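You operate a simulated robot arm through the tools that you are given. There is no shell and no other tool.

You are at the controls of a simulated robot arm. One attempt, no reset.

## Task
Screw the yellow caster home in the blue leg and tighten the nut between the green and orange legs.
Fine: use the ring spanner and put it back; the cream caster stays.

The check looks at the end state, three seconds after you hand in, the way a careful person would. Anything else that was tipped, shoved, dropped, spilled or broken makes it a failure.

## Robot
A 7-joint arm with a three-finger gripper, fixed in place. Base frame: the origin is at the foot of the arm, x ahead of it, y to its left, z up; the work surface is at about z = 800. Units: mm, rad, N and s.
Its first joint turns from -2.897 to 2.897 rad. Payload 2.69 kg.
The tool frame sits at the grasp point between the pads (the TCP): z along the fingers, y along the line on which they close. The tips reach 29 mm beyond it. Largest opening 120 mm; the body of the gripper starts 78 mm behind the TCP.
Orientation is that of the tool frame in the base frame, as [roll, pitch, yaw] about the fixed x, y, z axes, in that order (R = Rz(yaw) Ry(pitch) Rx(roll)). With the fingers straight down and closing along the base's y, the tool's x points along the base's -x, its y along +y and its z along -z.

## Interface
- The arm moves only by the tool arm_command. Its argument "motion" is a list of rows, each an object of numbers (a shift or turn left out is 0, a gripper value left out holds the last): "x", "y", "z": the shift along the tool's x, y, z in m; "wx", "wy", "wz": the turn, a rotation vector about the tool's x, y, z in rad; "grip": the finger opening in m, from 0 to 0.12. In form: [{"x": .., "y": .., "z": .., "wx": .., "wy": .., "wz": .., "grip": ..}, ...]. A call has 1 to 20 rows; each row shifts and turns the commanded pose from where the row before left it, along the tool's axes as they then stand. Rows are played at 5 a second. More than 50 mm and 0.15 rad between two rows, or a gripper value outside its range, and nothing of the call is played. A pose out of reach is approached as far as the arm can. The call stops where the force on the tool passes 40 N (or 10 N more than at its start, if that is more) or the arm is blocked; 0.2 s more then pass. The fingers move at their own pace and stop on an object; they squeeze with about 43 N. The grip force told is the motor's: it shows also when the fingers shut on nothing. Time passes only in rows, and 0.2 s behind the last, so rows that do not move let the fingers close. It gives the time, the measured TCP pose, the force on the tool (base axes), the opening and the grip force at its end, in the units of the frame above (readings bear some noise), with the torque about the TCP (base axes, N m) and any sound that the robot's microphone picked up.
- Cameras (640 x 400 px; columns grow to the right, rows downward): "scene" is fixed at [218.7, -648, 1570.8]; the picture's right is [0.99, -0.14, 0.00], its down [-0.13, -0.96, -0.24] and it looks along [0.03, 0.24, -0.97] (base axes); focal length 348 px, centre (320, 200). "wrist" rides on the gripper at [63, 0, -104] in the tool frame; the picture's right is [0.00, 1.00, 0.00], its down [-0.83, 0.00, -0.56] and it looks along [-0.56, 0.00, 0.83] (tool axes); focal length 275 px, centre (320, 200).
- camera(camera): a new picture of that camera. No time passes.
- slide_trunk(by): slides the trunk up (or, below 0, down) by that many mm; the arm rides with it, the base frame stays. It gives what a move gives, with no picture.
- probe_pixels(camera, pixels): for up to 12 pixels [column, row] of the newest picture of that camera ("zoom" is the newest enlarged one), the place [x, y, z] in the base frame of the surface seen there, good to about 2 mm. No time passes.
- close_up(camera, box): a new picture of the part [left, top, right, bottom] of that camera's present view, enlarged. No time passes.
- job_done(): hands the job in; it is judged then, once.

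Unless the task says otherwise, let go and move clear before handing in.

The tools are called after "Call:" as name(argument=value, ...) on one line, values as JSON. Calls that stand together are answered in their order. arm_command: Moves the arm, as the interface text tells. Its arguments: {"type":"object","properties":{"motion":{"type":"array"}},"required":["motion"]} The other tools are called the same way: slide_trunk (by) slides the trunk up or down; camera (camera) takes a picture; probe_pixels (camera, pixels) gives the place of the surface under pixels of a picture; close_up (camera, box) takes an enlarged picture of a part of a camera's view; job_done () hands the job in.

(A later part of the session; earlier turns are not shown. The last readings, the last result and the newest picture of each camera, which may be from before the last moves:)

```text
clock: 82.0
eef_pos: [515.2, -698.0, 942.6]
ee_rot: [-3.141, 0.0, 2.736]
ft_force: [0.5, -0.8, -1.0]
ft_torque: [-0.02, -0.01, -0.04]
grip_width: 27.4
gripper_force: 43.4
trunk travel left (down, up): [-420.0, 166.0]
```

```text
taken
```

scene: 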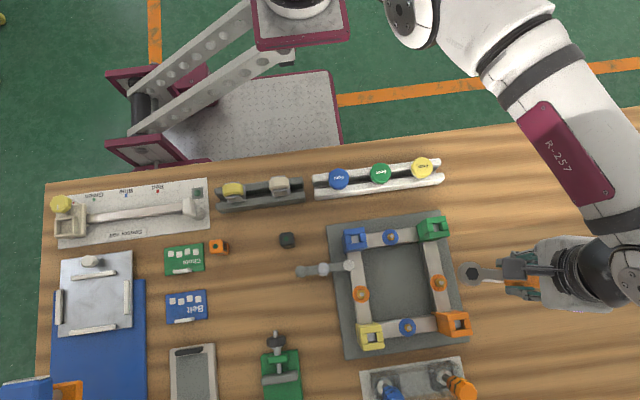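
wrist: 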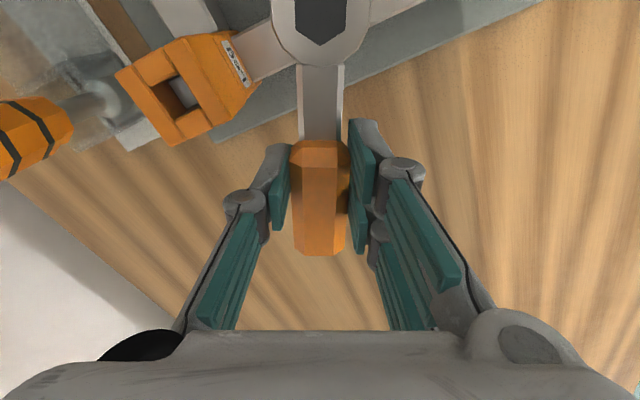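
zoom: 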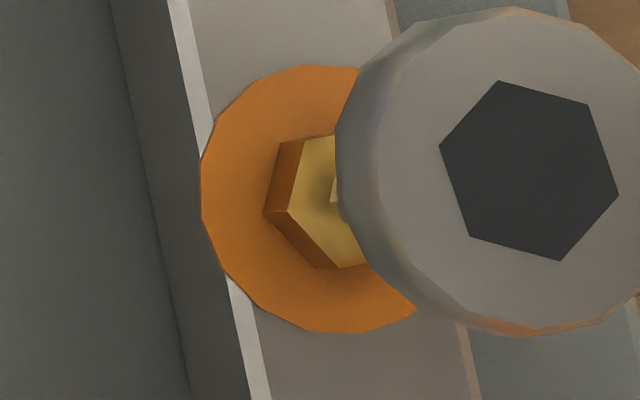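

The nut's hex barely changed this time (zoom vertices (303,140),(288,212),(335,268)), so it may already be seated. I'll raise the spanner more to see the whole nut and measure its height.

Call:
arm_command(motion=[{"z": -0.01, "x": -0.001}, {"z": -0.015}, {"z": -0.015}, {"z": -0.015}, {"z": -0.01}, {}])

Call:
close_up(camera="scene", box=[422, 270, 454, 296])

Call:
probe_pixels(camera="zoom", pixels=[[330, 165], [340, 240], [362, 150], [395, 240], [410, 190], [410, 215], [320, 200], [320, 215], [345, 245], [374, 197], [374, 205], [365, 250]])

Call:
close_up(camera="wrist", box=[150, 0, 400, 150])

```text
clock: 83.3
eef_pos: [514.7, -688.9, 1005.5]
ee_rot: [-3.141, -0.001, 2.733]
ft_force: [-0.4, -0.6, -1.7]
ft_torque: [-0.01, 0.0, 0.0]
grip_width: 27.5
gripper_force: 43.0
out of reach, approached as far as the arm can: row 1, 4
trunk travel left (down, up): [-420.0, 166.0]
```

```text
15.38 times, centred on (438, 283) of scene
```

zoom: 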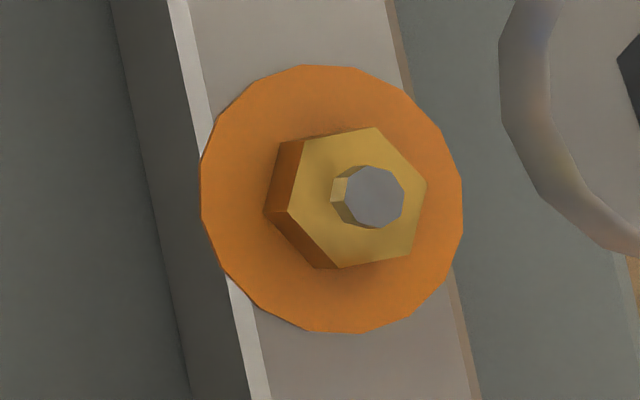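

```text
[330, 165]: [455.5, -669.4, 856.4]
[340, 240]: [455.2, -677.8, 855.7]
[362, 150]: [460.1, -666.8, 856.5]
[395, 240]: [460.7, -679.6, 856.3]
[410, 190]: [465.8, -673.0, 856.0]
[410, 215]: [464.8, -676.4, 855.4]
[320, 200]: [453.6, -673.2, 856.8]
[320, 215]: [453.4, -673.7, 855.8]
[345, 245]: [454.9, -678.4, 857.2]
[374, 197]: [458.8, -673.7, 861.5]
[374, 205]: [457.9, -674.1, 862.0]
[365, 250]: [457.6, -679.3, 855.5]
```

```text
2.56 times, centred on (275, 75) of wrist
```

zoom: 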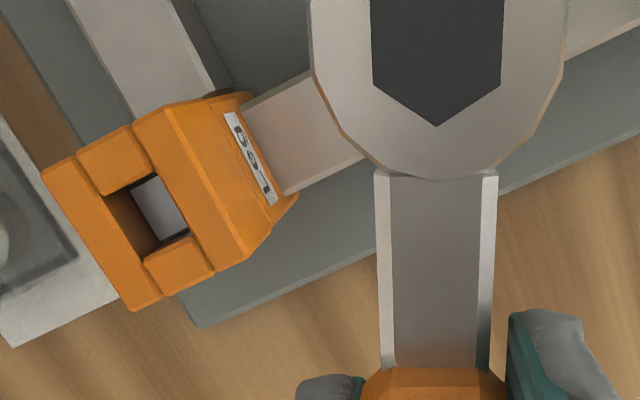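

The nut top is now at ~856.1 (down 2 mm, like the reference), and its hex suggests it only followed by light drag, so I still need a firm torque. I'll re-seat with the ring pre-rotated ~14° ahead of the nut (handle at 48°) so a stroke gives solid flat contact.

Call:
arm_command(motion=[{"wz": -0.07}, {"wz": -0.13}, {"wz": -0.145}, {"wz": -0.145}, {"wz": -0.145}, {"wz": -0.145}, {"wz": -0.145}, {"wz": -0.145}, {"wz": -0.116}, {"wz": -0.06}, {"x": -0.006, "y": 0.008}, {"x": -0.0127, "y": 0.0169}, {"x": -0.0127, "y": 0.0169}, {"x": -0.0063, "y": 0.008}, {"z": 0.012}, {"z": 0.02}, {"z": 0.024}, {"z": 0.02}, {"z": 0.014}, {"z": 0.008}])

Call:
close_up(camera="scene", box=[432, 270, 462, 295])

Call:
probe_pixels(camera="zoom", pixels=[[316, 180], [300, 180], [332, 180], [316, 164], [316, 196], [290, 158], [342, 202], [290, 202], [342, 158], [316, 148], [316, 212], [310, 180]])

```text
clock: 87.5
eef_pos: [501.7, -628.5, 908.1]
ee_rot: [3.141, -0.001, -2.301]
ft_force: [0.1, -0.3, -1.2]
ft_torque: [-0.06, -0.02, -0.02]
grip_width: 27.3
gripper_force: 42.5
trunk travel left (down, up): [-420.0, 166.0]
```

```text
16.00 times, centred on (447, 282) of scene
```

zoom: 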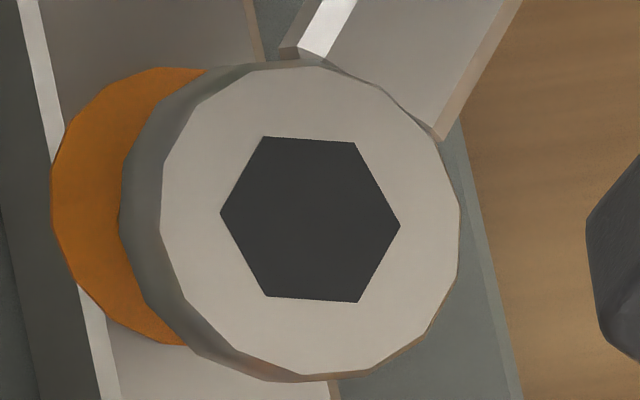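

```text
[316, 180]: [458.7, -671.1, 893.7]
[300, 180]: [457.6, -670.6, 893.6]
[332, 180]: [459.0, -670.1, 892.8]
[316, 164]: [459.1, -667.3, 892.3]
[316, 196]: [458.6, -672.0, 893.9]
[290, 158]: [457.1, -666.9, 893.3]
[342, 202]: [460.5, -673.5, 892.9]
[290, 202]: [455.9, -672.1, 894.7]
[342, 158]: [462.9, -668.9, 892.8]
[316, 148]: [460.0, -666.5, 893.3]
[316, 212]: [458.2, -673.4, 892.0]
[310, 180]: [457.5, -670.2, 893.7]
```

Ring is 13.9° ahead of the nut as intended; centre needs about (+2.2,+1.7) mm. I'll correct and lower carefully.

Call:
arm_command(motion=[{"x": -0.0027, "y": -0.0005}, {"z": 0.006}, {"z": 0.007}, {"z": 0.006}, {"z": 0.003}, {"z": 0.003}, {}])

Call:
close_up(camera="scene", box=[422, 265, 462, 298])

```text
clock: 89.2
eef_pos: [504.1, -626.1, 884.4]
ee_rot: [3.141, 0.001, -2.301]
ft_force: [-0.3, -0.7, -1.3]
ft_torque: [-0.03, -0.03, -0.01]
grip_width: 27.3
gripper_force: 43.0
trunk travel left (down, up): [-420.0, 166.0]
```

```text
12.12 times, centred on (442, 282) of scene
```

zoom: 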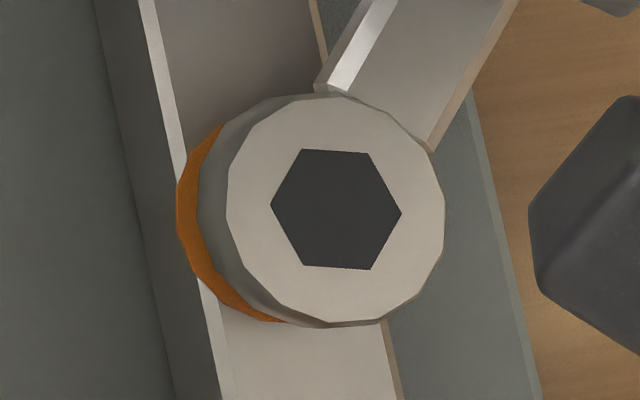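

The ring seems about 1 mm too far toward (+x,+y); I'll correct that and lower the rest of the way.

Call:
arm_command(motion=[{"x": 0.0014}, {"z": 0.002}, {"z": 0.002}, {"z": 0.002}, {"z": 0.002}, {}])

Call:
close_up(camera="scene", box=[422, 265, 462, 298])

```text
clock: 90.5
eef_pos: [503.2, -628.1, 875.4]
ee_rot: [3.141, -0.002, -2.301]
ft_force: [0.4, 0.4, -0.8]
ft_torque: [0.02, 0.05, -0.06]
grip_width: 27.4
gripper_force: 42.6
trunk travel left (down, up): [-420.0, 166.0]
```

```text
12.12 times, centred on (442, 282) of scene
```

zoom: 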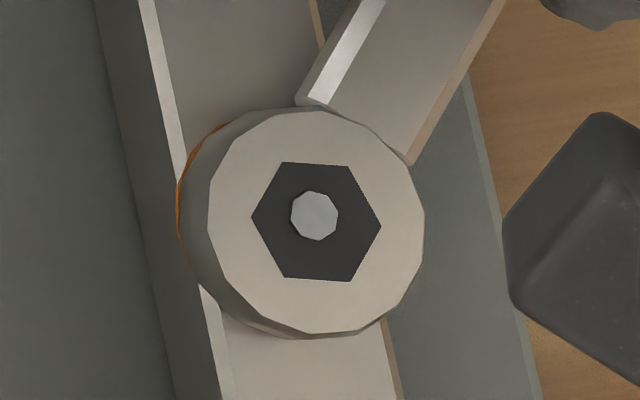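

Seated with ~14° lead and no load. Now I'll turn clockwise in short calls, watching for torque.

Call:
arm_command(motion=[{"x": -0.00035, "y": -0.0033, "wz": 0.06}, {"x": 0.00025, "y": -0.00379, "wz": 0.06}, {"x": 0.00025, "y": -0.00379, "wz": 0.06}])

Call:
arm_command(motion=[{"x": 0.00025, "y": -0.00379, "wz": 0.06}, {"x": 0.00025, "y": -0.00379, "wz": 0.06}, {"x": 0.00025, "y": -0.00379, "wz": 0.06}])

Call:
close_up(camera="scene", box=[422, 265, 462, 298])

```text
clock: 91.3
eef_pos: [510.3, -635.9, 874.3]
ee_rot: [3.141, 0.0, -2.481]
ft_force: [0.3, -0.1, -1.5]
ft_torque: [0.01, 0.03, 0.0]
grip_width: 27.6
gripper_force: 42.6
trunk travel left (down, up): [-420.0, 166.0]
```

```text
clock: 92.2
eef_pos: [518.3, -647.2, 876.4]
ee_rot: [-3.141, -0.001, -2.664]
ft_force: [-0.2, 0.6, -1.3]
ft_torque: [0.04, -0.01, -0.02]
grip_width: 27.2
gripper_force: 42.8
trunk travel left (down, up): [-420.0, 166.0]
```

```text
12.12 times, centred on (442, 282) of scene
```

zoom: 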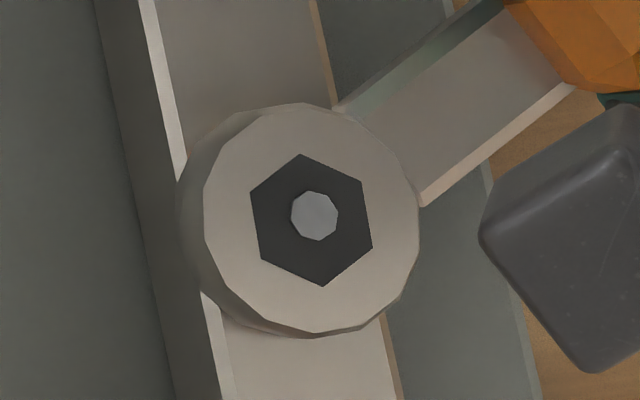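

Still no load after ~20°. Continuing.

Call:
arm_command(motion=[{"x": 0.00025, "y": -0.00379, "wz": 0.06}, {"x": 0.00025, "y": -0.00379, "wz": 0.06}, {"x": 0.00025, "y": -0.00379, "wz": 0.06}])

Call:
arm_command(motion=[{"x": 0.00025, "y": -0.00379, "wz": 0.06}, {"x": 0.00025, "y": -0.00379, "wz": 0.06}, {"x": 0.00025, "y": -0.00379, "wz": 0.06}])

Call:
close_up(camera="scene", box=[422, 265, 462, 298])

```text
clock: 93.0
eef_pos: [520.5, -656.7, 876.3]
ee_rot: [-3.141, 0.001, -2.843]
ft_force: [0.8, -0.3, -0.9]
ft_torque: [-0.01, 0.0, 0.04]
grip_width: 27.3
gripper_force: 43.1
trunk travel left (down, up): [-420.0, 166.0]
```

```text
clock: 93.8
eef_pos: [522.1, -667.4, 875.8]
ee_rot: [-3.141, 0.001, -3.023]
ft_force: [-0.7, 0.4, -1.0]
ft_torque: [0.0, -0.01, 0.0]
grip_width: 27.4
gripper_force: 42.7
trunk travel left (down, up): [-420.0, 166.0]
```

```text
12.12 times, centred on (442, 282) of scene
```

zoom: 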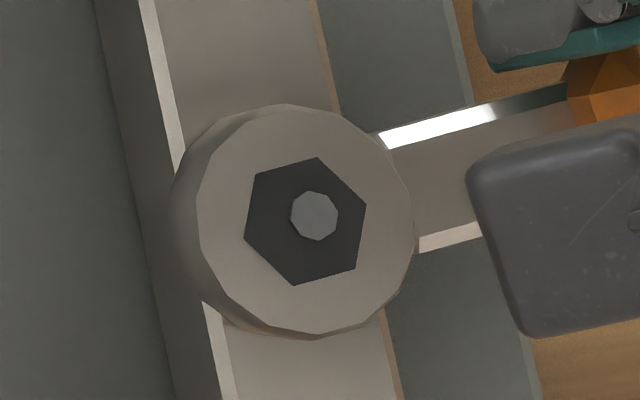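

Still unloaded; the ring is ~1.3 mm to −x of the bolt so I'll recentre while continuing to about −15°.

Call:
arm_command(motion=[{"x": -0.0005, "y": -0.0035, "wz": 0.06}, {"x": -0.0005, "y": -0.0035, "wz": 0.06}, {"x": 0.0, "y": -0.00379, "wz": 0.06}])

Call:
arm_command(motion=[{"x": 0.00025, "y": -0.00379, "wz": 0.06}, {"x": 0.00025, "y": -0.00379, "wz": 0.06}, {"x": 0.00025, "y": -0.00379, "wz": 0.06}])

Call:
close_up(camera="scene", box=[422, 265, 462, 298])

```text
clock: 94.5
eef_pos: [524.8, -677.9, 875.9]
ee_rot: [3.141, 0.002, 3.079]
ft_force: [-0.4, -0.2, -0.6]
ft_torque: [0.04, 0.01, 0.0]
grip_width: 27.5
gripper_force: 43.2
trunk travel left (down, up): [-420.0, 166.0]
```

```text
clock: 95.3
eef_pos: [522.7, -690.2, 876.1]
ee_rot: [-3.141, 0.0, 2.899]
ft_force: [-0.1, -0.1, -0.4]
ft_torque: [0.02, -0.01, 0.01]
grip_width: 27.7
gripper_force: 43.3
trunk travel left (down, up): [-420.0, 166.0]
```

```text
12.12 times, centred on (442, 282) of scene
```

zoom: 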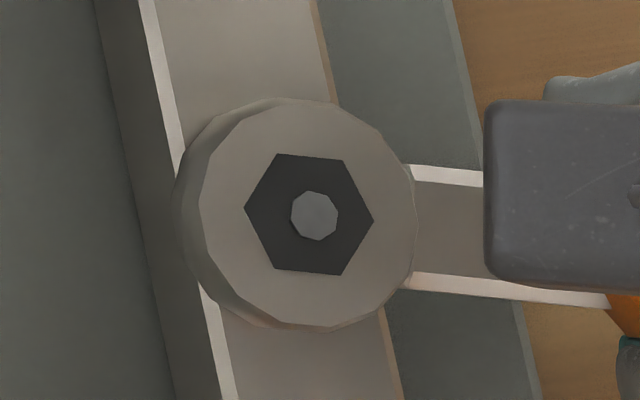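

No torque through the whole stroke. I'll lift straight up and check what the nut did.

Call:
arm_command(motion=[{"z": -0.004}, {"z": -0.008}, {"z": -0.012}, {"z": -0.015}, {"z": -0.015}, {"z": -0.015}, {"z": -0.015}, {"z": -0.01}, {"z": -0.006}])

Call:
close_up(camera="scene", box=[422, 270, 454, 296])

Call:
probe_pixels(camera="zoom", pixels=[[330, 165], [340, 240], [362, 150], [395, 240], [410, 190], [410, 215], [320, 200], [320, 215], [345, 245], [374, 197], [374, 205], [365, 250]])

```text
clock: 97.3
eef_pos: [522.5, -686.4, 976.2]
ee_rot: [-3.141, 0.001, 2.898]
ft_force: [-0.6, 0.7, -1.2]
ft_torque: [0.04, 0.04, -0.01]
grip_width: 26.9
gripper_force: 43.2
trunk travel left (down, up): [-420.0, 166.0]
```

```text
15.38 times, centred on (438, 283) of scene
```

zoom: 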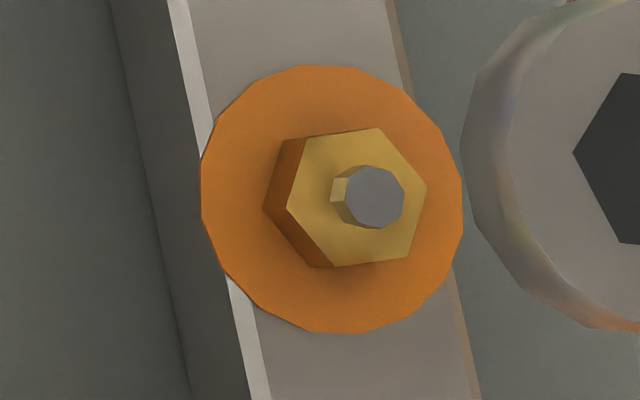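

```text
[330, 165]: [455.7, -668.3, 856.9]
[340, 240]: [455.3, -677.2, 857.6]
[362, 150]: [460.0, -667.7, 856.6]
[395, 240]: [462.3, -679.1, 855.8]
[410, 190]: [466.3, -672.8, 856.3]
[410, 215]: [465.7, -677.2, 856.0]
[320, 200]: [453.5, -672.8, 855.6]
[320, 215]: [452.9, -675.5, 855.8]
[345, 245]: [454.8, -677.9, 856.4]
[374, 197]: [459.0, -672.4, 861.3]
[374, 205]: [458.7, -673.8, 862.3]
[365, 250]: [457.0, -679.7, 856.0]
```

The nut stays at the same angle (≈50° in the zoom) and height (856.3, same as the reference) whatever further clockwise turning I do, while it followed 1:1 before – so it has reached its stop. I'll now carry the spanner back: rotate to yaw 90° and travel to its original spot.

Call:
arm_command(motion=[{"wz": 0.07}, {"wz": 0.13}, {"wz": 0.145}, {"wz": 0.145}, {"wz": 0.145}, {"wz": 0.145}, {"wz": 0.145}, {"wz": 0.145}, {"wz": 0.145}, {"wz": 0.11}, {}])

Call:
arm_command(motion=[{"y": -0.008}, {"y": -0.014}, {"y": -0.02}, {"y": -0.026}, {"y": -0.026}, {"y": -0.026}, {"y": -0.026}, {"y": -0.026}, {"y": -0.026}, {"y": -0.026}, {"y": -0.026}, {"y": -0.026}, {"y": -0.026}, {"y": -0.026}, {"y": -0.026}, {"y": -0.026}, {"y": -0.026}, {"y": -0.02}, {"y": -0.014}, {"y": -0.008}])

Call:
camera(camera="scene")

Call:
camera(camera="wrist")

```text
clock: 99.8
eef_pos: [522.4, -688.7, 976.6]
ee_rot: [-3.139, 0.0, 1.574]
ft_force: [0.6, -0.7, -0.8]
ft_torque: [-0.01, -0.02, -0.01]
grip_width: 27.3
gripper_force: 42.6
trunk travel left (down, up): [-420.0, 166.0]
```

```text
clock: 104.0
eef_pos: [74.4, -691.0, 974.3]
ee_rot: [-3.14, 0.001, 1.576]
ft_force: [-0.4, -0.2, -0.8]
ft_torque: [0.01, 0.0, -0.02]
grip_width: 27.5
gripper_force: 42.7
trunk travel left (down, up): [-420.0, 166.0]
```

```text
taken
```

scene: 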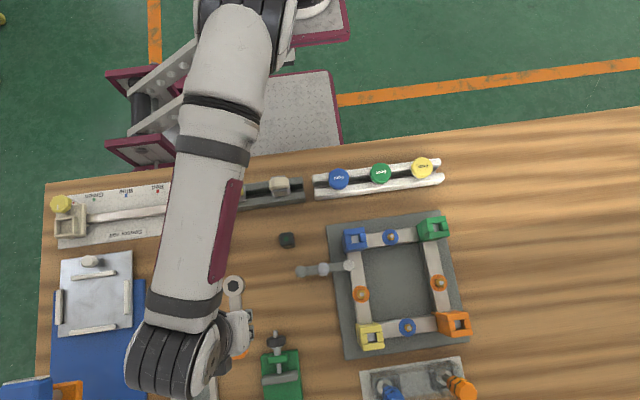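

```text
taken
```

wrist: 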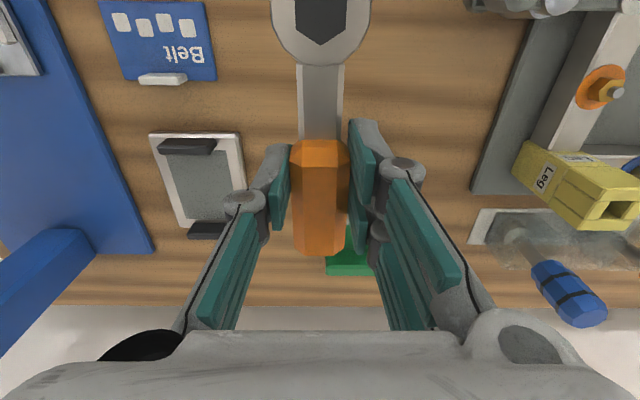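

The spanner is back over its spot. I'll measure the ring's centre in the scene before lowering.

Call:
close_up(camera="scene", box=[215, 265, 255, 298])

Call:
probe_pixels(camera="zoom", pixels=[[330, 240], [310, 240], [350, 240], [330, 220], [330, 260], [300, 200], [360, 280], [300, 280], [360, 200], [330, 180], [330, 300], [250, 240]])

```text
12.12 times, centred on (235, 282) of scene
```

zoom: 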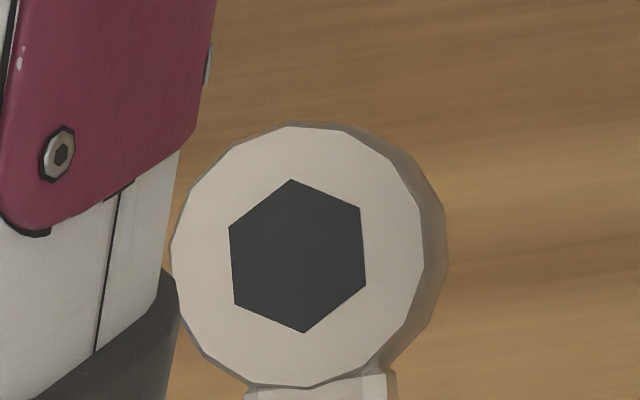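

```text
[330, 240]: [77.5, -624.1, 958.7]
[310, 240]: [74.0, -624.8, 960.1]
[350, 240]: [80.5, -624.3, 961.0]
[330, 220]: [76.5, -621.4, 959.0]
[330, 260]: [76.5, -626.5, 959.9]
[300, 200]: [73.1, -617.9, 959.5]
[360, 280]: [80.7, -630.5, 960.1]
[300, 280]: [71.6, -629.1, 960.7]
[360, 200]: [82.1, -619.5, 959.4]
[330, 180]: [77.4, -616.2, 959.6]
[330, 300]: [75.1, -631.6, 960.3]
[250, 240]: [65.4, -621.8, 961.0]
```

The ring should go about (+3,+7) mm to be over its original place. I'll shift and lower most of the way.

Call:
arm_command(motion=[{"x": 0.0035, "y": 0.0015}, {"x": 0.0036, "y": 0.0015}, {"z": 0.012}, {"z": 0.02}, {"z": 0.025}, {"z": 0.025}, {"z": 0.02}, {"z": 0.015}, {"z": 0.008}, {}])

Call:
close_up(camera="scene", box=[215, 255, 295, 345])

Call:
camera(camera="wrist")

```text
clock: 106.2
eef_pos: [78.0, -684.8, 850.3]
ee_rot: [-3.141, 0.001, 1.576]
ft_force: [0.6, 0.8, 0.0]
ft_torque: [0.0, 0.0, -0.03]
grip_width: 26.8
gripper_force: 42.8
trunk travel left (down, up): [-420.0, 166.0]
```

```text
4.44 times, centred on (255, 300) of scene
```

zoom: 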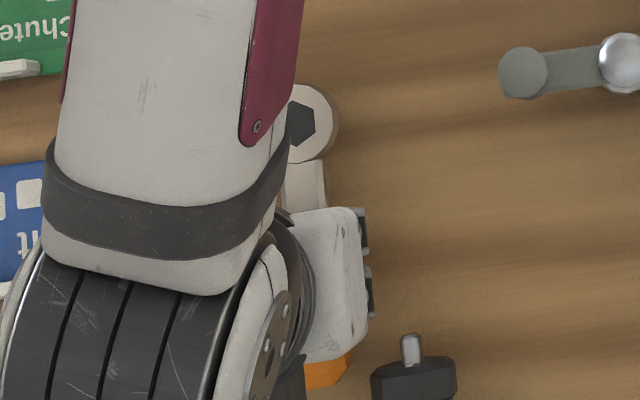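

```text
taken
```

wrist: 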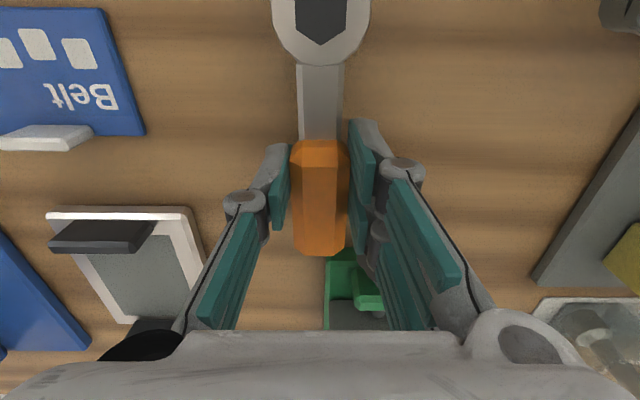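

At z=850 with everything aligned. Lowering the last 20 mm gently onto the table.

Call:
arm_command(motion=[{"z": 0.007}, {"z": 0.005}, {"z": 0.004}, {"z": 0.003}, {}])

Call:
arm_command(motion=[{"z": 0.001}, {"z": 0.001}, {}])

```text
clock: 107.3
eef_pos: [79.0, -684.1, 830.9]
ee_rot: [3.141, -0.001, 1.576]
ft_force: [-1.3, 0.1, 0.2]
ft_torque: [-0.03, -0.03, -0.02]
grip_width: 27.1
gripper_force: 43.1
trunk travel left (down, up): [-420.0, 166.0]
```

```text
clock: 108.2
eef_pos: [77.6, -684.5, 830.0]
ee_rot: [-3.141, 0.001, 1.577]
ft_force: [1.5, 2.5, 10.9]
ft_torque: [-0.42, 0.02, 0.07]
grip_width: 27.2
gripper_force: 42.6
trunk travel left (down, up): [-420.0, 166.0]
```

Contact with the table (≈11 N up). Easing by half a millimetre and releasing.

Call:
arm_command(motion=[{"z": -0.0006}, {"grip": 0.036}, {"grip": 0.045}, {"grip": 0.06}, {}, {"z": -0.01}, {"z": -0.03}, {"z": -0.04}, {"z": -0.04}])

Call:
camera(camera="wrist")

```text
clock: 110.2
eef_pos: [77.5, -686.0, 950.3]
ee_rot: [3.141, -0.001, 1.576]
ft_force: [-1.4, -0.2, -0.2]
ft_torque: [0.03, 0.02, 0.02]
grip_width: 59.9
gripper_force: 0.2
trunk travel left (down, up): [-420.0, 166.0]
```

```text
taken
```

wrist: 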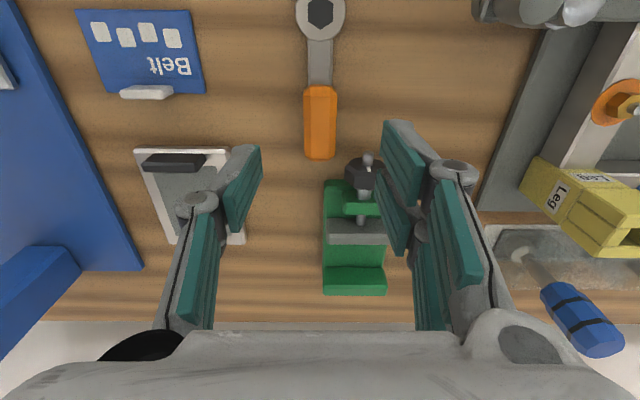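

The spanner lies flat again (ring at (320,12), handle to (319,155)). I'll probe to check it against its original place.

Call:
probe_pixels(camera="wrist", pixels=[[320, 12], [300, 14], [340, 14], [320, 30], [319, 60], [319, 95], [319, 120], [319, 145], [307, 120], [332, 120], [320, 5], [320, 20]])

Call:
close_up(camera="scene", box=[200, 220, 360, 400])

```text
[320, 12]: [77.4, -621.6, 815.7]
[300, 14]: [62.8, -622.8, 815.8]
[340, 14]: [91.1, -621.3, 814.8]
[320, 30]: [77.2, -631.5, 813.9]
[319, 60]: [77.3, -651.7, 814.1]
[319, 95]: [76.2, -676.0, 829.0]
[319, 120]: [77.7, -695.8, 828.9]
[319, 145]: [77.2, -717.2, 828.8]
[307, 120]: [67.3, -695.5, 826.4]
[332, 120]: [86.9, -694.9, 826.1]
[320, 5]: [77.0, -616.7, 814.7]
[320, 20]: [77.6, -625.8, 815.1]
```

```text
2.22 times, centred on (280, 310) of scene
```

zoom: 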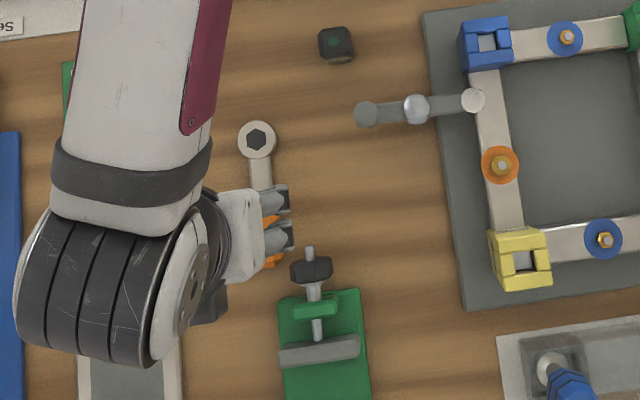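

The spanner is within ~2 mm of its original place. Next, the yellow caster: I'll raise, move to a viewing pose west of the caster rack with yaw 180° and look closely at the caster.

Call:
arm_command(motion=[{"z": -0.04, "grip": 0.12}, {"z": -0.04}, {"z": -0.02}, {"x": 0.0356, "y": -0.0188}, {"x": 0.0356, "y": -0.0188}, {"x": 0.0356, "y": -0.0188}, {"x": 0.0356, "y": -0.0188}, {"x": 0.0356, "y": -0.0188}, {"x": 0.0356, "y": -0.0188}, {"x": 0.0356, "y": -0.0188}])

Call:
arm_command(motion=[{"wz": -0.1428}, {"wz": -0.1428}, {"wz": -0.1428}, {"wz": -0.1428}, {"wz": -0.1428}, {"wz": -0.1428}, {"wz": -0.1428}, {"wz": -0.1428}, {"wz": -0.1428}, {"wz": -0.1428}, {"wz": -0.1428}])

Call:
camera(camera="wrist")

Call:
camera(camera="scene")

```text
clock: 112.3
eef_pos: [-55.7, -435.7, 1049.2]
ee_rot: [3.14, 0.0, 1.577]
ft_force: [0.4, -0.3, -0.2]
ft_torque: [0.05, 0.08, -0.01]
grip_width: 120.1
gripper_force: 0.0
trunk travel left (down, up): [-420.0, 166.0]
```

```text
clock: 114.8
eef_pos: [-56.3, -436.5, 1050.6]
ee_rot: [-3.141, 0.001, -3.134]
ft_force: [0.0, 0.2, 0.9]
ft_torque: [0.0, 0.0, 0.0]
grip_width: 120.0
gripper_force: 0.0
trunk travel left (down, up): [-420.0, 166.0]
```

```text
taken
```

wrist: 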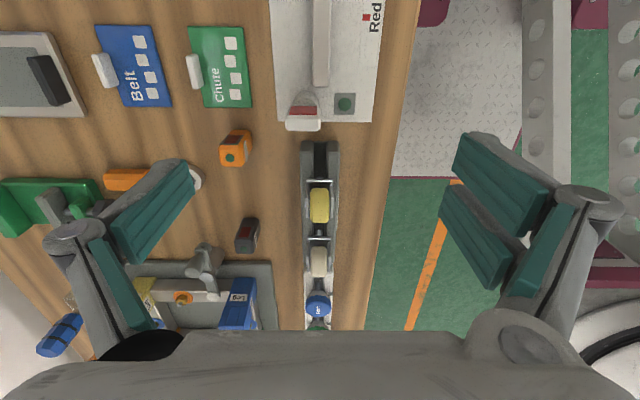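

```text
taken
```

scene: 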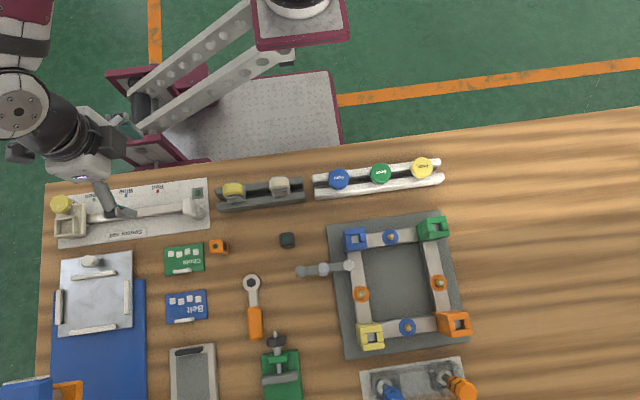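

The yellow caster is at wrist (320,205), seen from its west side. I'll enlarge and probe its parts.

Call:
close_up(camera="wrist", box=[295, 170, 345, 240])

Call:
probe_pixels(camera="zoom", pixels=[[320, 200], [320, 150], [320, 250], [260, 110], [380, 110], [320, 80], [268, 200], [372, 200], [320, 290], [280, 160], [360, 160], [320, 110]])

Call:
close_up(camera="scene", box=[212, 172, 262, 212])

```text
5.71 times, centred on (320, 205) of wrist
```

zoom: 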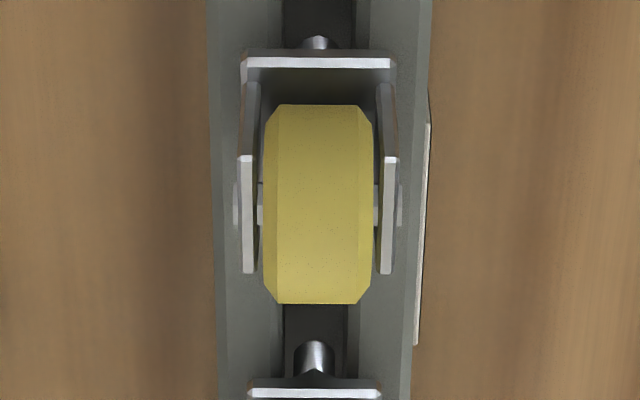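

```text
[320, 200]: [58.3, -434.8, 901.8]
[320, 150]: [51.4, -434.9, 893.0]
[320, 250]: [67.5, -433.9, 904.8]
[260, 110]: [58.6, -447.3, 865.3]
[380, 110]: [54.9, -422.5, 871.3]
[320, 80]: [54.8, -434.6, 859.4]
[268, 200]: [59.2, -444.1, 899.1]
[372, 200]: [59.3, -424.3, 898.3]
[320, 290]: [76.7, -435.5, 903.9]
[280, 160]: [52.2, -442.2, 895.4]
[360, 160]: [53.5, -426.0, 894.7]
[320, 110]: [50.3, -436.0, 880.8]
```

```text
10.00 times, centred on (237, 192) of scene
```

zoom: 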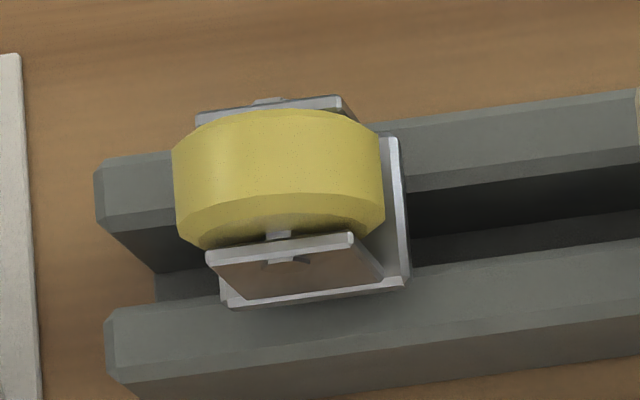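

The caster is symmetric: base plate at z≈859 centred near x≈70, side plates about 33 mm apart across y with a 44 mm wheel between them, stem pointing down. I'll probe the side plates' heights and the rack rails for gripping clearance.

Call:
close_up(camera="wrist", box=[295, 170, 345, 240])

Call:
probe_pixels(camera="zoom", pixels=[[248, 165], [248, 210], [248, 262], [389, 165], [389, 210], [389, 262], [235, 205], [401, 205], [250, 130], [225, 200], [415, 150], [320, 62]])

Call:
probe_pixels(camera="zoom", pixels=[[247, 62], [393, 62], [318, 45], [320, 60], [230, 250], [230, 300], [400, 300], [300, 350], [320, 300], [320, 270], [320, 230], [320, 120]])

```text
5.71 times, centred on (320, 205) of wrist
```

zoom: 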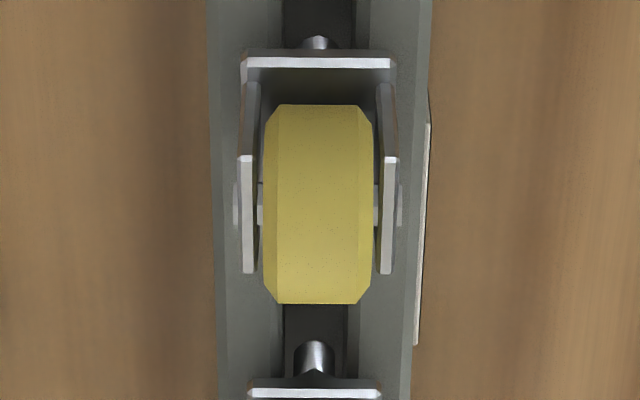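

```text
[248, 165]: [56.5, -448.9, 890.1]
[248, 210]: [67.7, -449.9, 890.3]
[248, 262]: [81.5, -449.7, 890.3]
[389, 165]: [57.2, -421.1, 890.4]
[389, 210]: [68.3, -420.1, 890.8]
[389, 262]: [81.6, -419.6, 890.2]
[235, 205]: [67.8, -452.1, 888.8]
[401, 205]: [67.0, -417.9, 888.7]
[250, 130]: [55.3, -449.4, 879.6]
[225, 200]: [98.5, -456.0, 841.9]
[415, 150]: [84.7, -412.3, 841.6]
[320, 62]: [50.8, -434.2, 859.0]
```

```text
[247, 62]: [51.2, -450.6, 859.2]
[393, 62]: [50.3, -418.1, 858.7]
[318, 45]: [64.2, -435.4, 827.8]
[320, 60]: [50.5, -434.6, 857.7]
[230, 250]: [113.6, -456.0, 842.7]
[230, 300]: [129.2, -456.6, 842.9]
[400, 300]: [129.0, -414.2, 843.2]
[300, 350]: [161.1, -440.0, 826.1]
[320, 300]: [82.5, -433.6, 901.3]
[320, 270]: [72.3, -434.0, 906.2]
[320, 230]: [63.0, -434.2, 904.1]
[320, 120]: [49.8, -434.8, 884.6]
```

Measured: side plates from z 859–890, outer faces at y≈−450.5/−418.5, centre x≈69.5; rails top at 842.5. I'll move over the caster and descend partway with the fingers open to 80 mm, then verify.

Call:
arm_command(motion=[{"x": -0.0314, "grip": 0.08}, {"x": -0.0314}, {"x": -0.0314}, {"x": -0.0314}, {"z": 0.03}, {"z": 0.03}, {"z": 0.03}, {}])

Call:
camera(camera="wrist")

Call:
camera(camera="scene")

```text
clock: 116.5
eef_pos: [69.0, -435.5, 960.4]
ee_rot: [3.141, 0.0, -3.134]
ft_force: [-0.2, 0.4, 0.1]
ft_torque: [0.01, 0.04, 0.01]
grip_width: 80.1
gripper_force: 0.0
trunk travel left (down, up): [-420.0, 166.0]
```

```text
taken
```

wrist: 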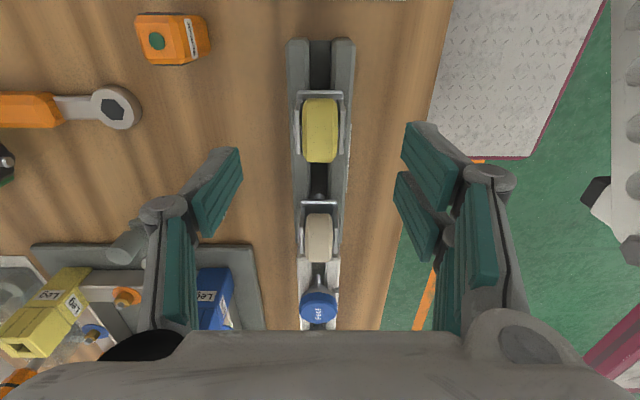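

```text
taken
```

scene: 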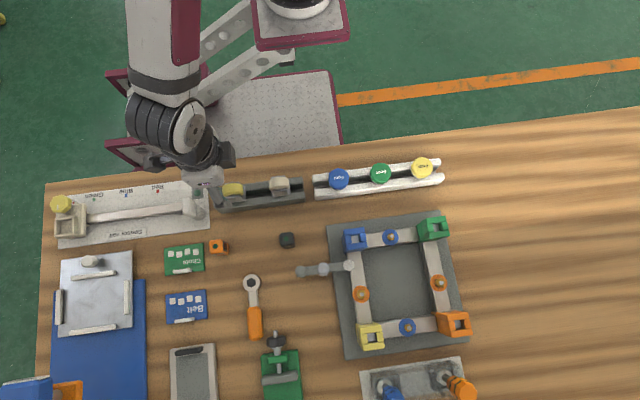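

The caster is centred between the fingers (320,130). Descending to z≈876.

Call:
arm_command(motion=[{"z": 0.025}, {"z": 0.025}, {"z": 0.02}, {"z": 0.01}, {"z": 0.004}, {}])

Call:
camera(camera="wrist")

```text
clock: 118.0
eef_pos: [71.0, -435.7, 875.8]
ee_rot: [-3.141, 0.0, -3.135]
ft_force: [0.1, -0.2, -0.4]
ft_torque: [-0.02, -0.03, -0.01]
grip_width: 79.8
gripper_force: 0.1
trunk travel left (down, up): [-420.0, 166.0]
```

```text
taken
```

wrist: 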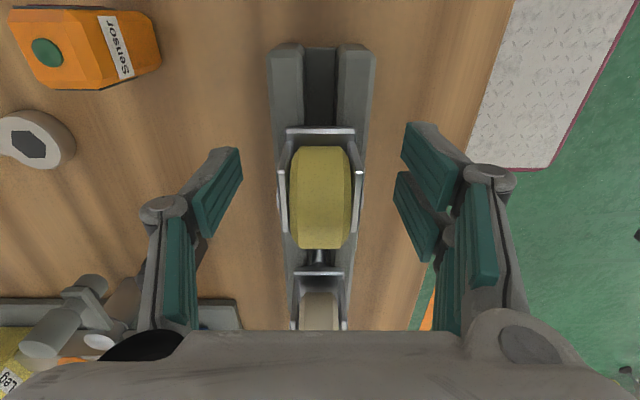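

I'll probe the side plates to check centring along x before closing.

Call:
probe_pixels(camera="wrist", pixels=[[281, 175], [282, 230], [359, 175], [358, 230], [285, 131], [352, 131], [320, 132], [320, 220], [320, 240], [320, 160], [283, 200], [360, 200]])

Call:
close_up(camera="wrist", box=[250, 110, 390, 260])

```text
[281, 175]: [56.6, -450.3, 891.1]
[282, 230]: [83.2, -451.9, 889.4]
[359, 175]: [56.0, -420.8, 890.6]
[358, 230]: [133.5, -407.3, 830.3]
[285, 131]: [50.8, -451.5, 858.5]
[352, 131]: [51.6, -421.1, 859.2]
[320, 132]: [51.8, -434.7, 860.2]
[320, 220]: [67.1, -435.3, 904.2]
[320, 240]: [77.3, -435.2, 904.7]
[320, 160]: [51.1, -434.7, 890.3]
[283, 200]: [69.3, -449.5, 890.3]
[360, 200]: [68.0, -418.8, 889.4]
```

```text
2.67 times, centred on (320, 185) of wrist
```

zoom: 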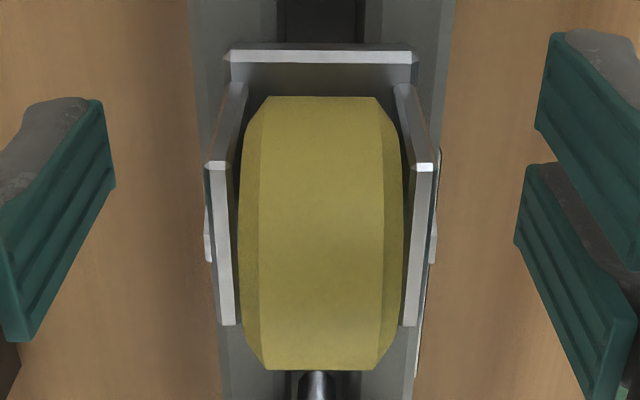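

Centred well. Closing on the side plates and waiting.

Call:
arm_command(motion=[{"grip": 0.0}, {}, {}, {}, {}])

Call:
camera(camera="wrist")

```text
clock: 119.2
eef_pos: [69.9, -435.0, 875.9]
ee_rot: [-3.141, -0.001, -3.135]
ft_force: [0.2, 0.1, -0.6]
ft_torque: [0.02, 0.08, 0.0]
grip_width: 33.1
gripper_force: 43.4
trunk travel left (down, up): [-420.0, 166.0]
```

```text
taken
```

wrist: 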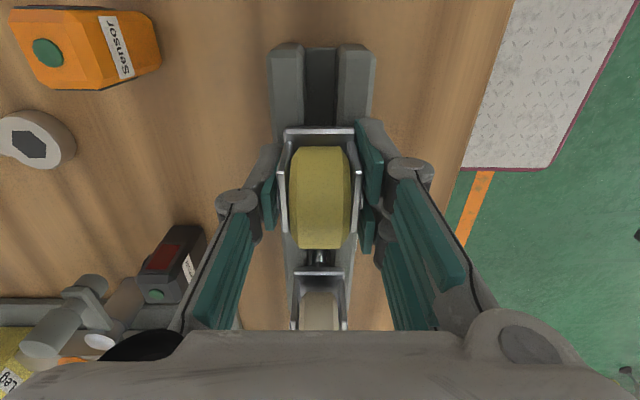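

Gripped at 33.1 mm with 43 N. I'll lift slowly and check that it comes along.

Call:
arm_command(motion=[{"z": -0.002}, {"z": -0.003}, {"z": -0.004}, {"z": -0.005}, {"z": -0.005}, {"z": -0.005}])

Call:
camera(camera="wrist")

```text
clock: 120.5
eef_pos: [71.3, -435.7, 900.5]
ee_rot: [3.141, 0.001, -3.137]
ft_force: [-0.5, -0.2, -1.5]
ft_torque: [0.02, 0.02, 0.0]
grip_width: 33.0
gripper_force: 42.8
trunk travel left (down, up): [-420.0, 166.0]
```

```text
taken
```

wrist: 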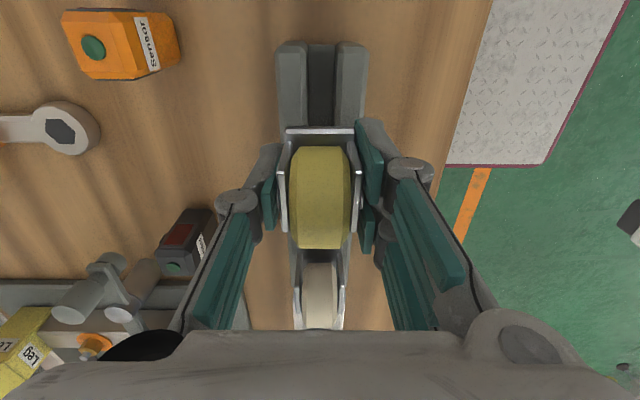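

The caster is lifting out cleanly. Continuing up to a safe height at gentle speed.

Call:
arm_command(motion=[{"z": -0.007}, {"z": -0.01}, {"z": -0.013}, {"z": -0.016}, {"z": -0.016}, {"z": -0.016}, {"z": -0.016}, {"z": -0.016}, {"z": -0.016}, {"z": -0.012}, {"z": -0.008}, {"z": -0.004}])

Call:
camera(camera="wrist")

Call:
camera(camera="scene")

```text
clock: 123.2
eef_pos: [70.6, -435.1, 1048.7]
ee_rot: [3.141, 0.003, -3.136]
ft_force: [0.6, 0.3, -2.1]
ft_torque: [0.02, 0.03, 0.0]
grip_width: 32.9
gripper_force: 42.7
trunk travel left (down, up): [-420.0, 166.0]
```

```text
taken
```

wrist: 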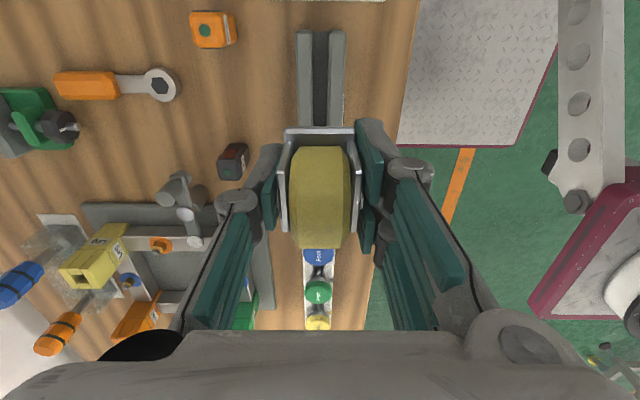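

```text
taken
```

scene: 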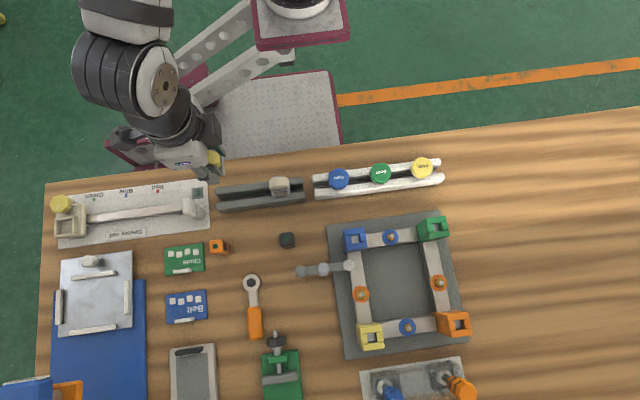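

The caster is held securely. I'll carry it to above the blue leg.

Call:
arm_command(motion=[{"x": -0.0061, "y": -0.0035}, {"x": -0.0102, "y": -0.0059}, {"x": -0.0163, "y": -0.0094}, {"x": -0.0204, "y": -0.0118}, {"x": -0.0204, "y": -0.0118}, {"x": -0.0204, "y": -0.0118}, {"x": -0.0204, "y": -0.0118}, {"x": -0.0204, "y": -0.0118}, {"x": -0.0204, "y": -0.0118}, {"x": -0.0204, "y": -0.0118}, {"x": -0.0204, "y": -0.0118}, {"x": -0.0163, "y": -0.0094}, {"x": -0.0102, "y": -0.0059}, {"x": -0.0061, "y": -0.0035}])

Call:
camera(camera="scene")

Call:
camera(camera="wrist")

```text
clock: 126.2
eef_pos: [300.8, -567.4, 1049.7]
ee_rot: [3.141, -0.001, -3.136]
ft_force: [0.4, -0.3, -1.3]
ft_torque: [0.04, 0.01, -0.03]
grip_width: 33.1
gripper_force: 43.0
trunk travel left (down, up): [-420.0, 166.0]
```

```text
taken
```

scene: 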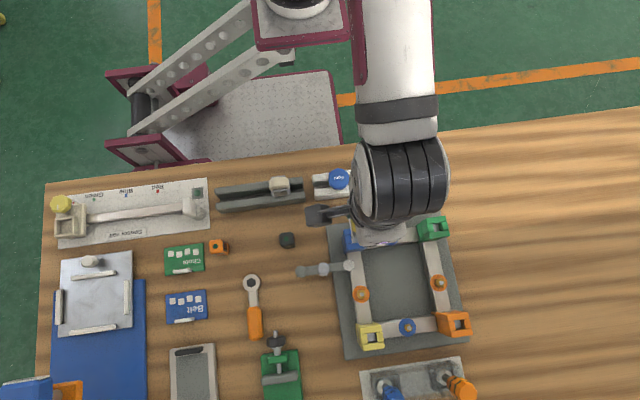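

```text
taken
```

wrist: 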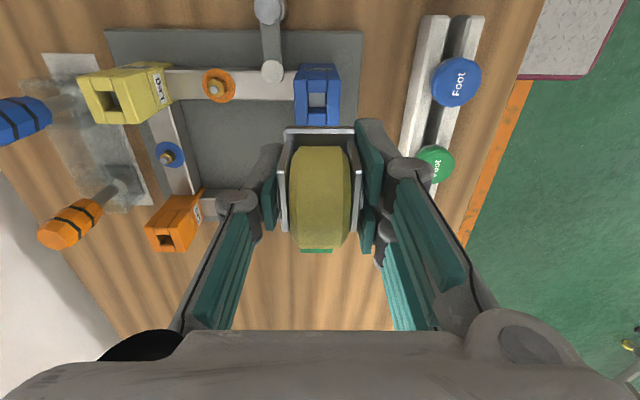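

The blue leg's pocket is visible at wrist (318,105), just beyond the caster plate. I'll zoom in to locate the hole precisely relative to the tool.

Call:
close_up(camera="wrist", box=[285, 50, 355, 140])

Call:
probe_pixels(camera="zoom", pixels=[[320, 200], [300, 245], [380, 245], [250, 200], [390, 200], [320, 150], [320, 260], [260, 150], [390, 150], [310, 225], [330, 225], [320, 100]])

```text
4.44 times, centred on (320, 95) of wrist
```

zoom: 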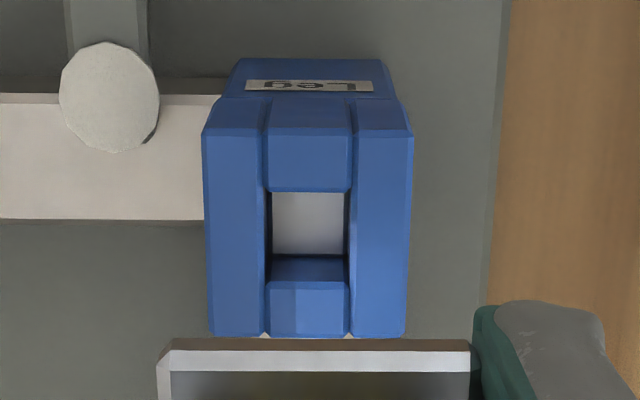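

```text
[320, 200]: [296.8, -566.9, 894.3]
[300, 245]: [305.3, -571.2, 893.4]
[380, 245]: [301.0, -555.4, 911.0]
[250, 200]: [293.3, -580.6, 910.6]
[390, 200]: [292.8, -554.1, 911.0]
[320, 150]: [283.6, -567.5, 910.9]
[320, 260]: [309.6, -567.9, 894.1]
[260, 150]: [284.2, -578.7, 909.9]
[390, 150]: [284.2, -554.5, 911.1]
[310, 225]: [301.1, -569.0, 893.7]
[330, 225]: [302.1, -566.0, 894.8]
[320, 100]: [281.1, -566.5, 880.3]
```

The hole centre is about (+1.2,−1.7) mm from the caster axis. I'll apply that shift and wind the wrist back to about −62° so I have the maximum clockwise travel for screwing.

Call:
arm_command(motion=[{"x": -0.0012, "y": -0.0017}, {"wz": -0.07}, {"wz": -0.12}, {"wz": -0.145}, {"wz": -0.145}, {"wz": -0.145}, {"wz": -0.145}, {"wz": -0.145}, {"wz": -0.145}, {"wz": -0.145}, {"wz": -0.145}, {"wz": -0.145}, {"wz": -0.145}, {"wz": -0.145}, {"wz": -0.145}, {"wz": -0.09}, {"wz": -0.05}, {}])

Call:
camera(camera="wrist")

Call:
camera(camera="scene")

```text
clock: 129.9
eef_pos: [299.4, -569.2, 1050.1]
ee_rot: [3.141, 0.001, -1.066]
ft_force: [-0.1, -0.4, -2.3]
ft_torque: [-0.01, 0.01, 0.0]
grip_width: 33.1
gripper_force: 42.6
trunk travel left (down, up): [-420.0, 166.0]
```

```text
taken
```

wrist: 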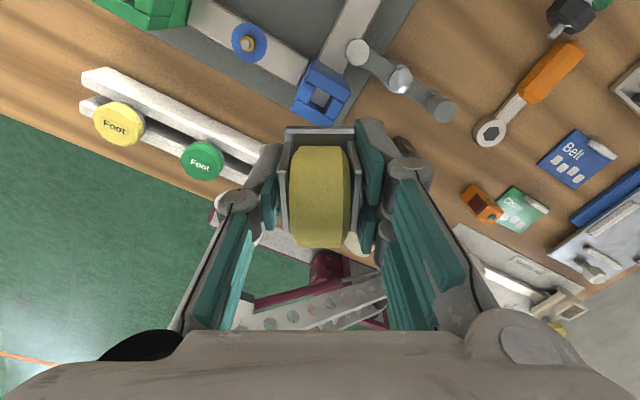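

```text
taken
```

scene: 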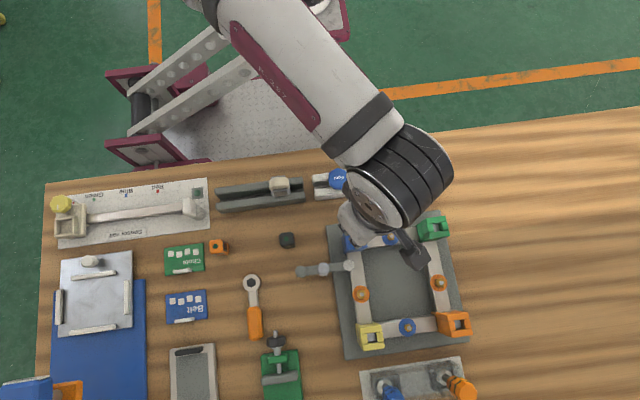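

Wound back to −61° without hitting a limit, and the blue leg is visible at (322,97). I'll re-measure the hole's place from this side.

Call:
close_up(camera="wrist", box=[285, 50, 355, 140])

Call:
probe_pixels(camera="zoom", pixels=[[330, 215], [318, 215], [345, 215], [330, 200], [330, 235], [270, 165], [420, 190], [250, 260], [390, 300], [330, 150], [320, 290], [330, 225]])

```text
4.44 times, centred on (320, 95) of wrist
```

zoom: 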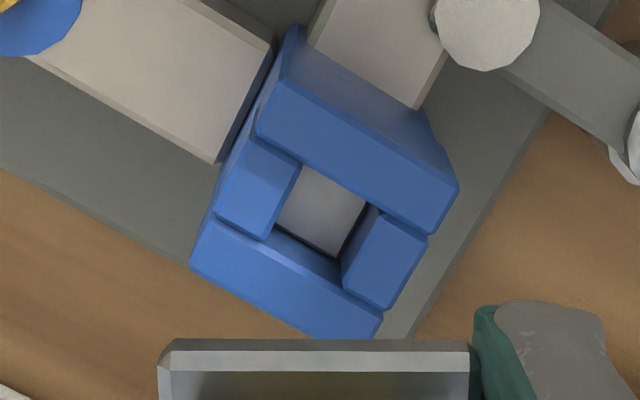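

```text
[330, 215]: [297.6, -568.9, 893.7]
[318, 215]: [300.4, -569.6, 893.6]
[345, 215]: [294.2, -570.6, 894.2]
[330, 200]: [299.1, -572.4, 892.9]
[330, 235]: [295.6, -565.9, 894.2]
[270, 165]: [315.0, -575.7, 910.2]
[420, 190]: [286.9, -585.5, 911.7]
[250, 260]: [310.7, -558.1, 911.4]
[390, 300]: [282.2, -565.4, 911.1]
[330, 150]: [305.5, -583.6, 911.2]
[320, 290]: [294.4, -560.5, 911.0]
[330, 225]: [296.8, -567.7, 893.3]
```

From this side the hole is roughly 2 mm off in (+x,+y) tool directions; averaging both views I'll shift 1.6/1.2 mm and lower to about z=985 for a closer look.

Call:
arm_command(motion=[{"x": 0.0016, "y": 0.0012}, {"z": 0.01}, {"z": 0.015}, {"z": 0.018}, {"z": 0.014}, {"z": 0.008}, {}])

Call:
close_up(camera="wrist", box=[265, 50, 375, 160])

Call:
close_up(camera="scene", box=[320, 200, 420, 270])

```text
clock: 131.6
eef_pos: [299.3, -571.0, 984.6]
ee_rot: [3.142, -0.001, -1.068]
ft_force: [0.1, 0.0, -1.1]
ft_torque: [0.04, 0.03, 0.02]
grip_width: 32.9
gripper_force: 43.2
trunk travel left (down, up): [-420.0, 166.0]
```

```text
3.64 times, centred on (320, 105) of wrist
```

zoom: 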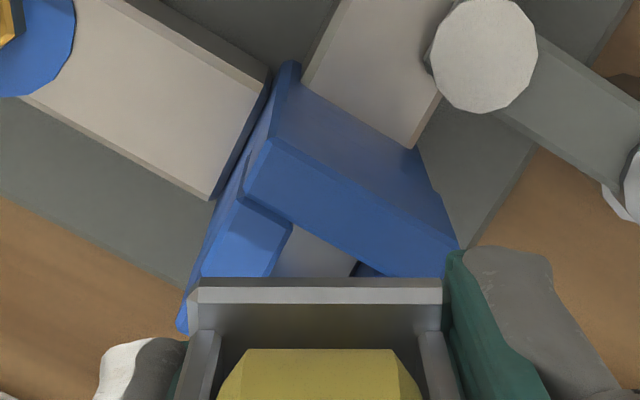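

```text
5.71 times, centred on (370, 235) of scene
```

zoom: 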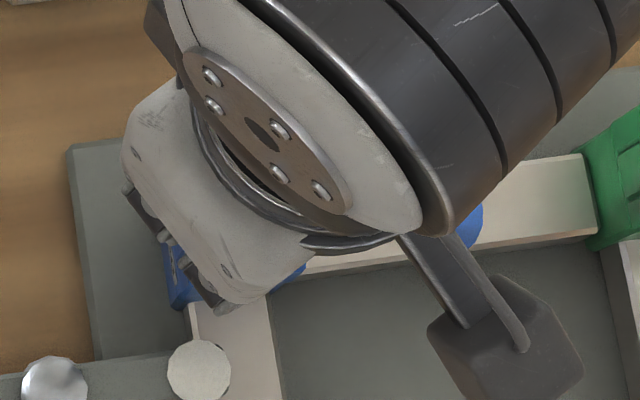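

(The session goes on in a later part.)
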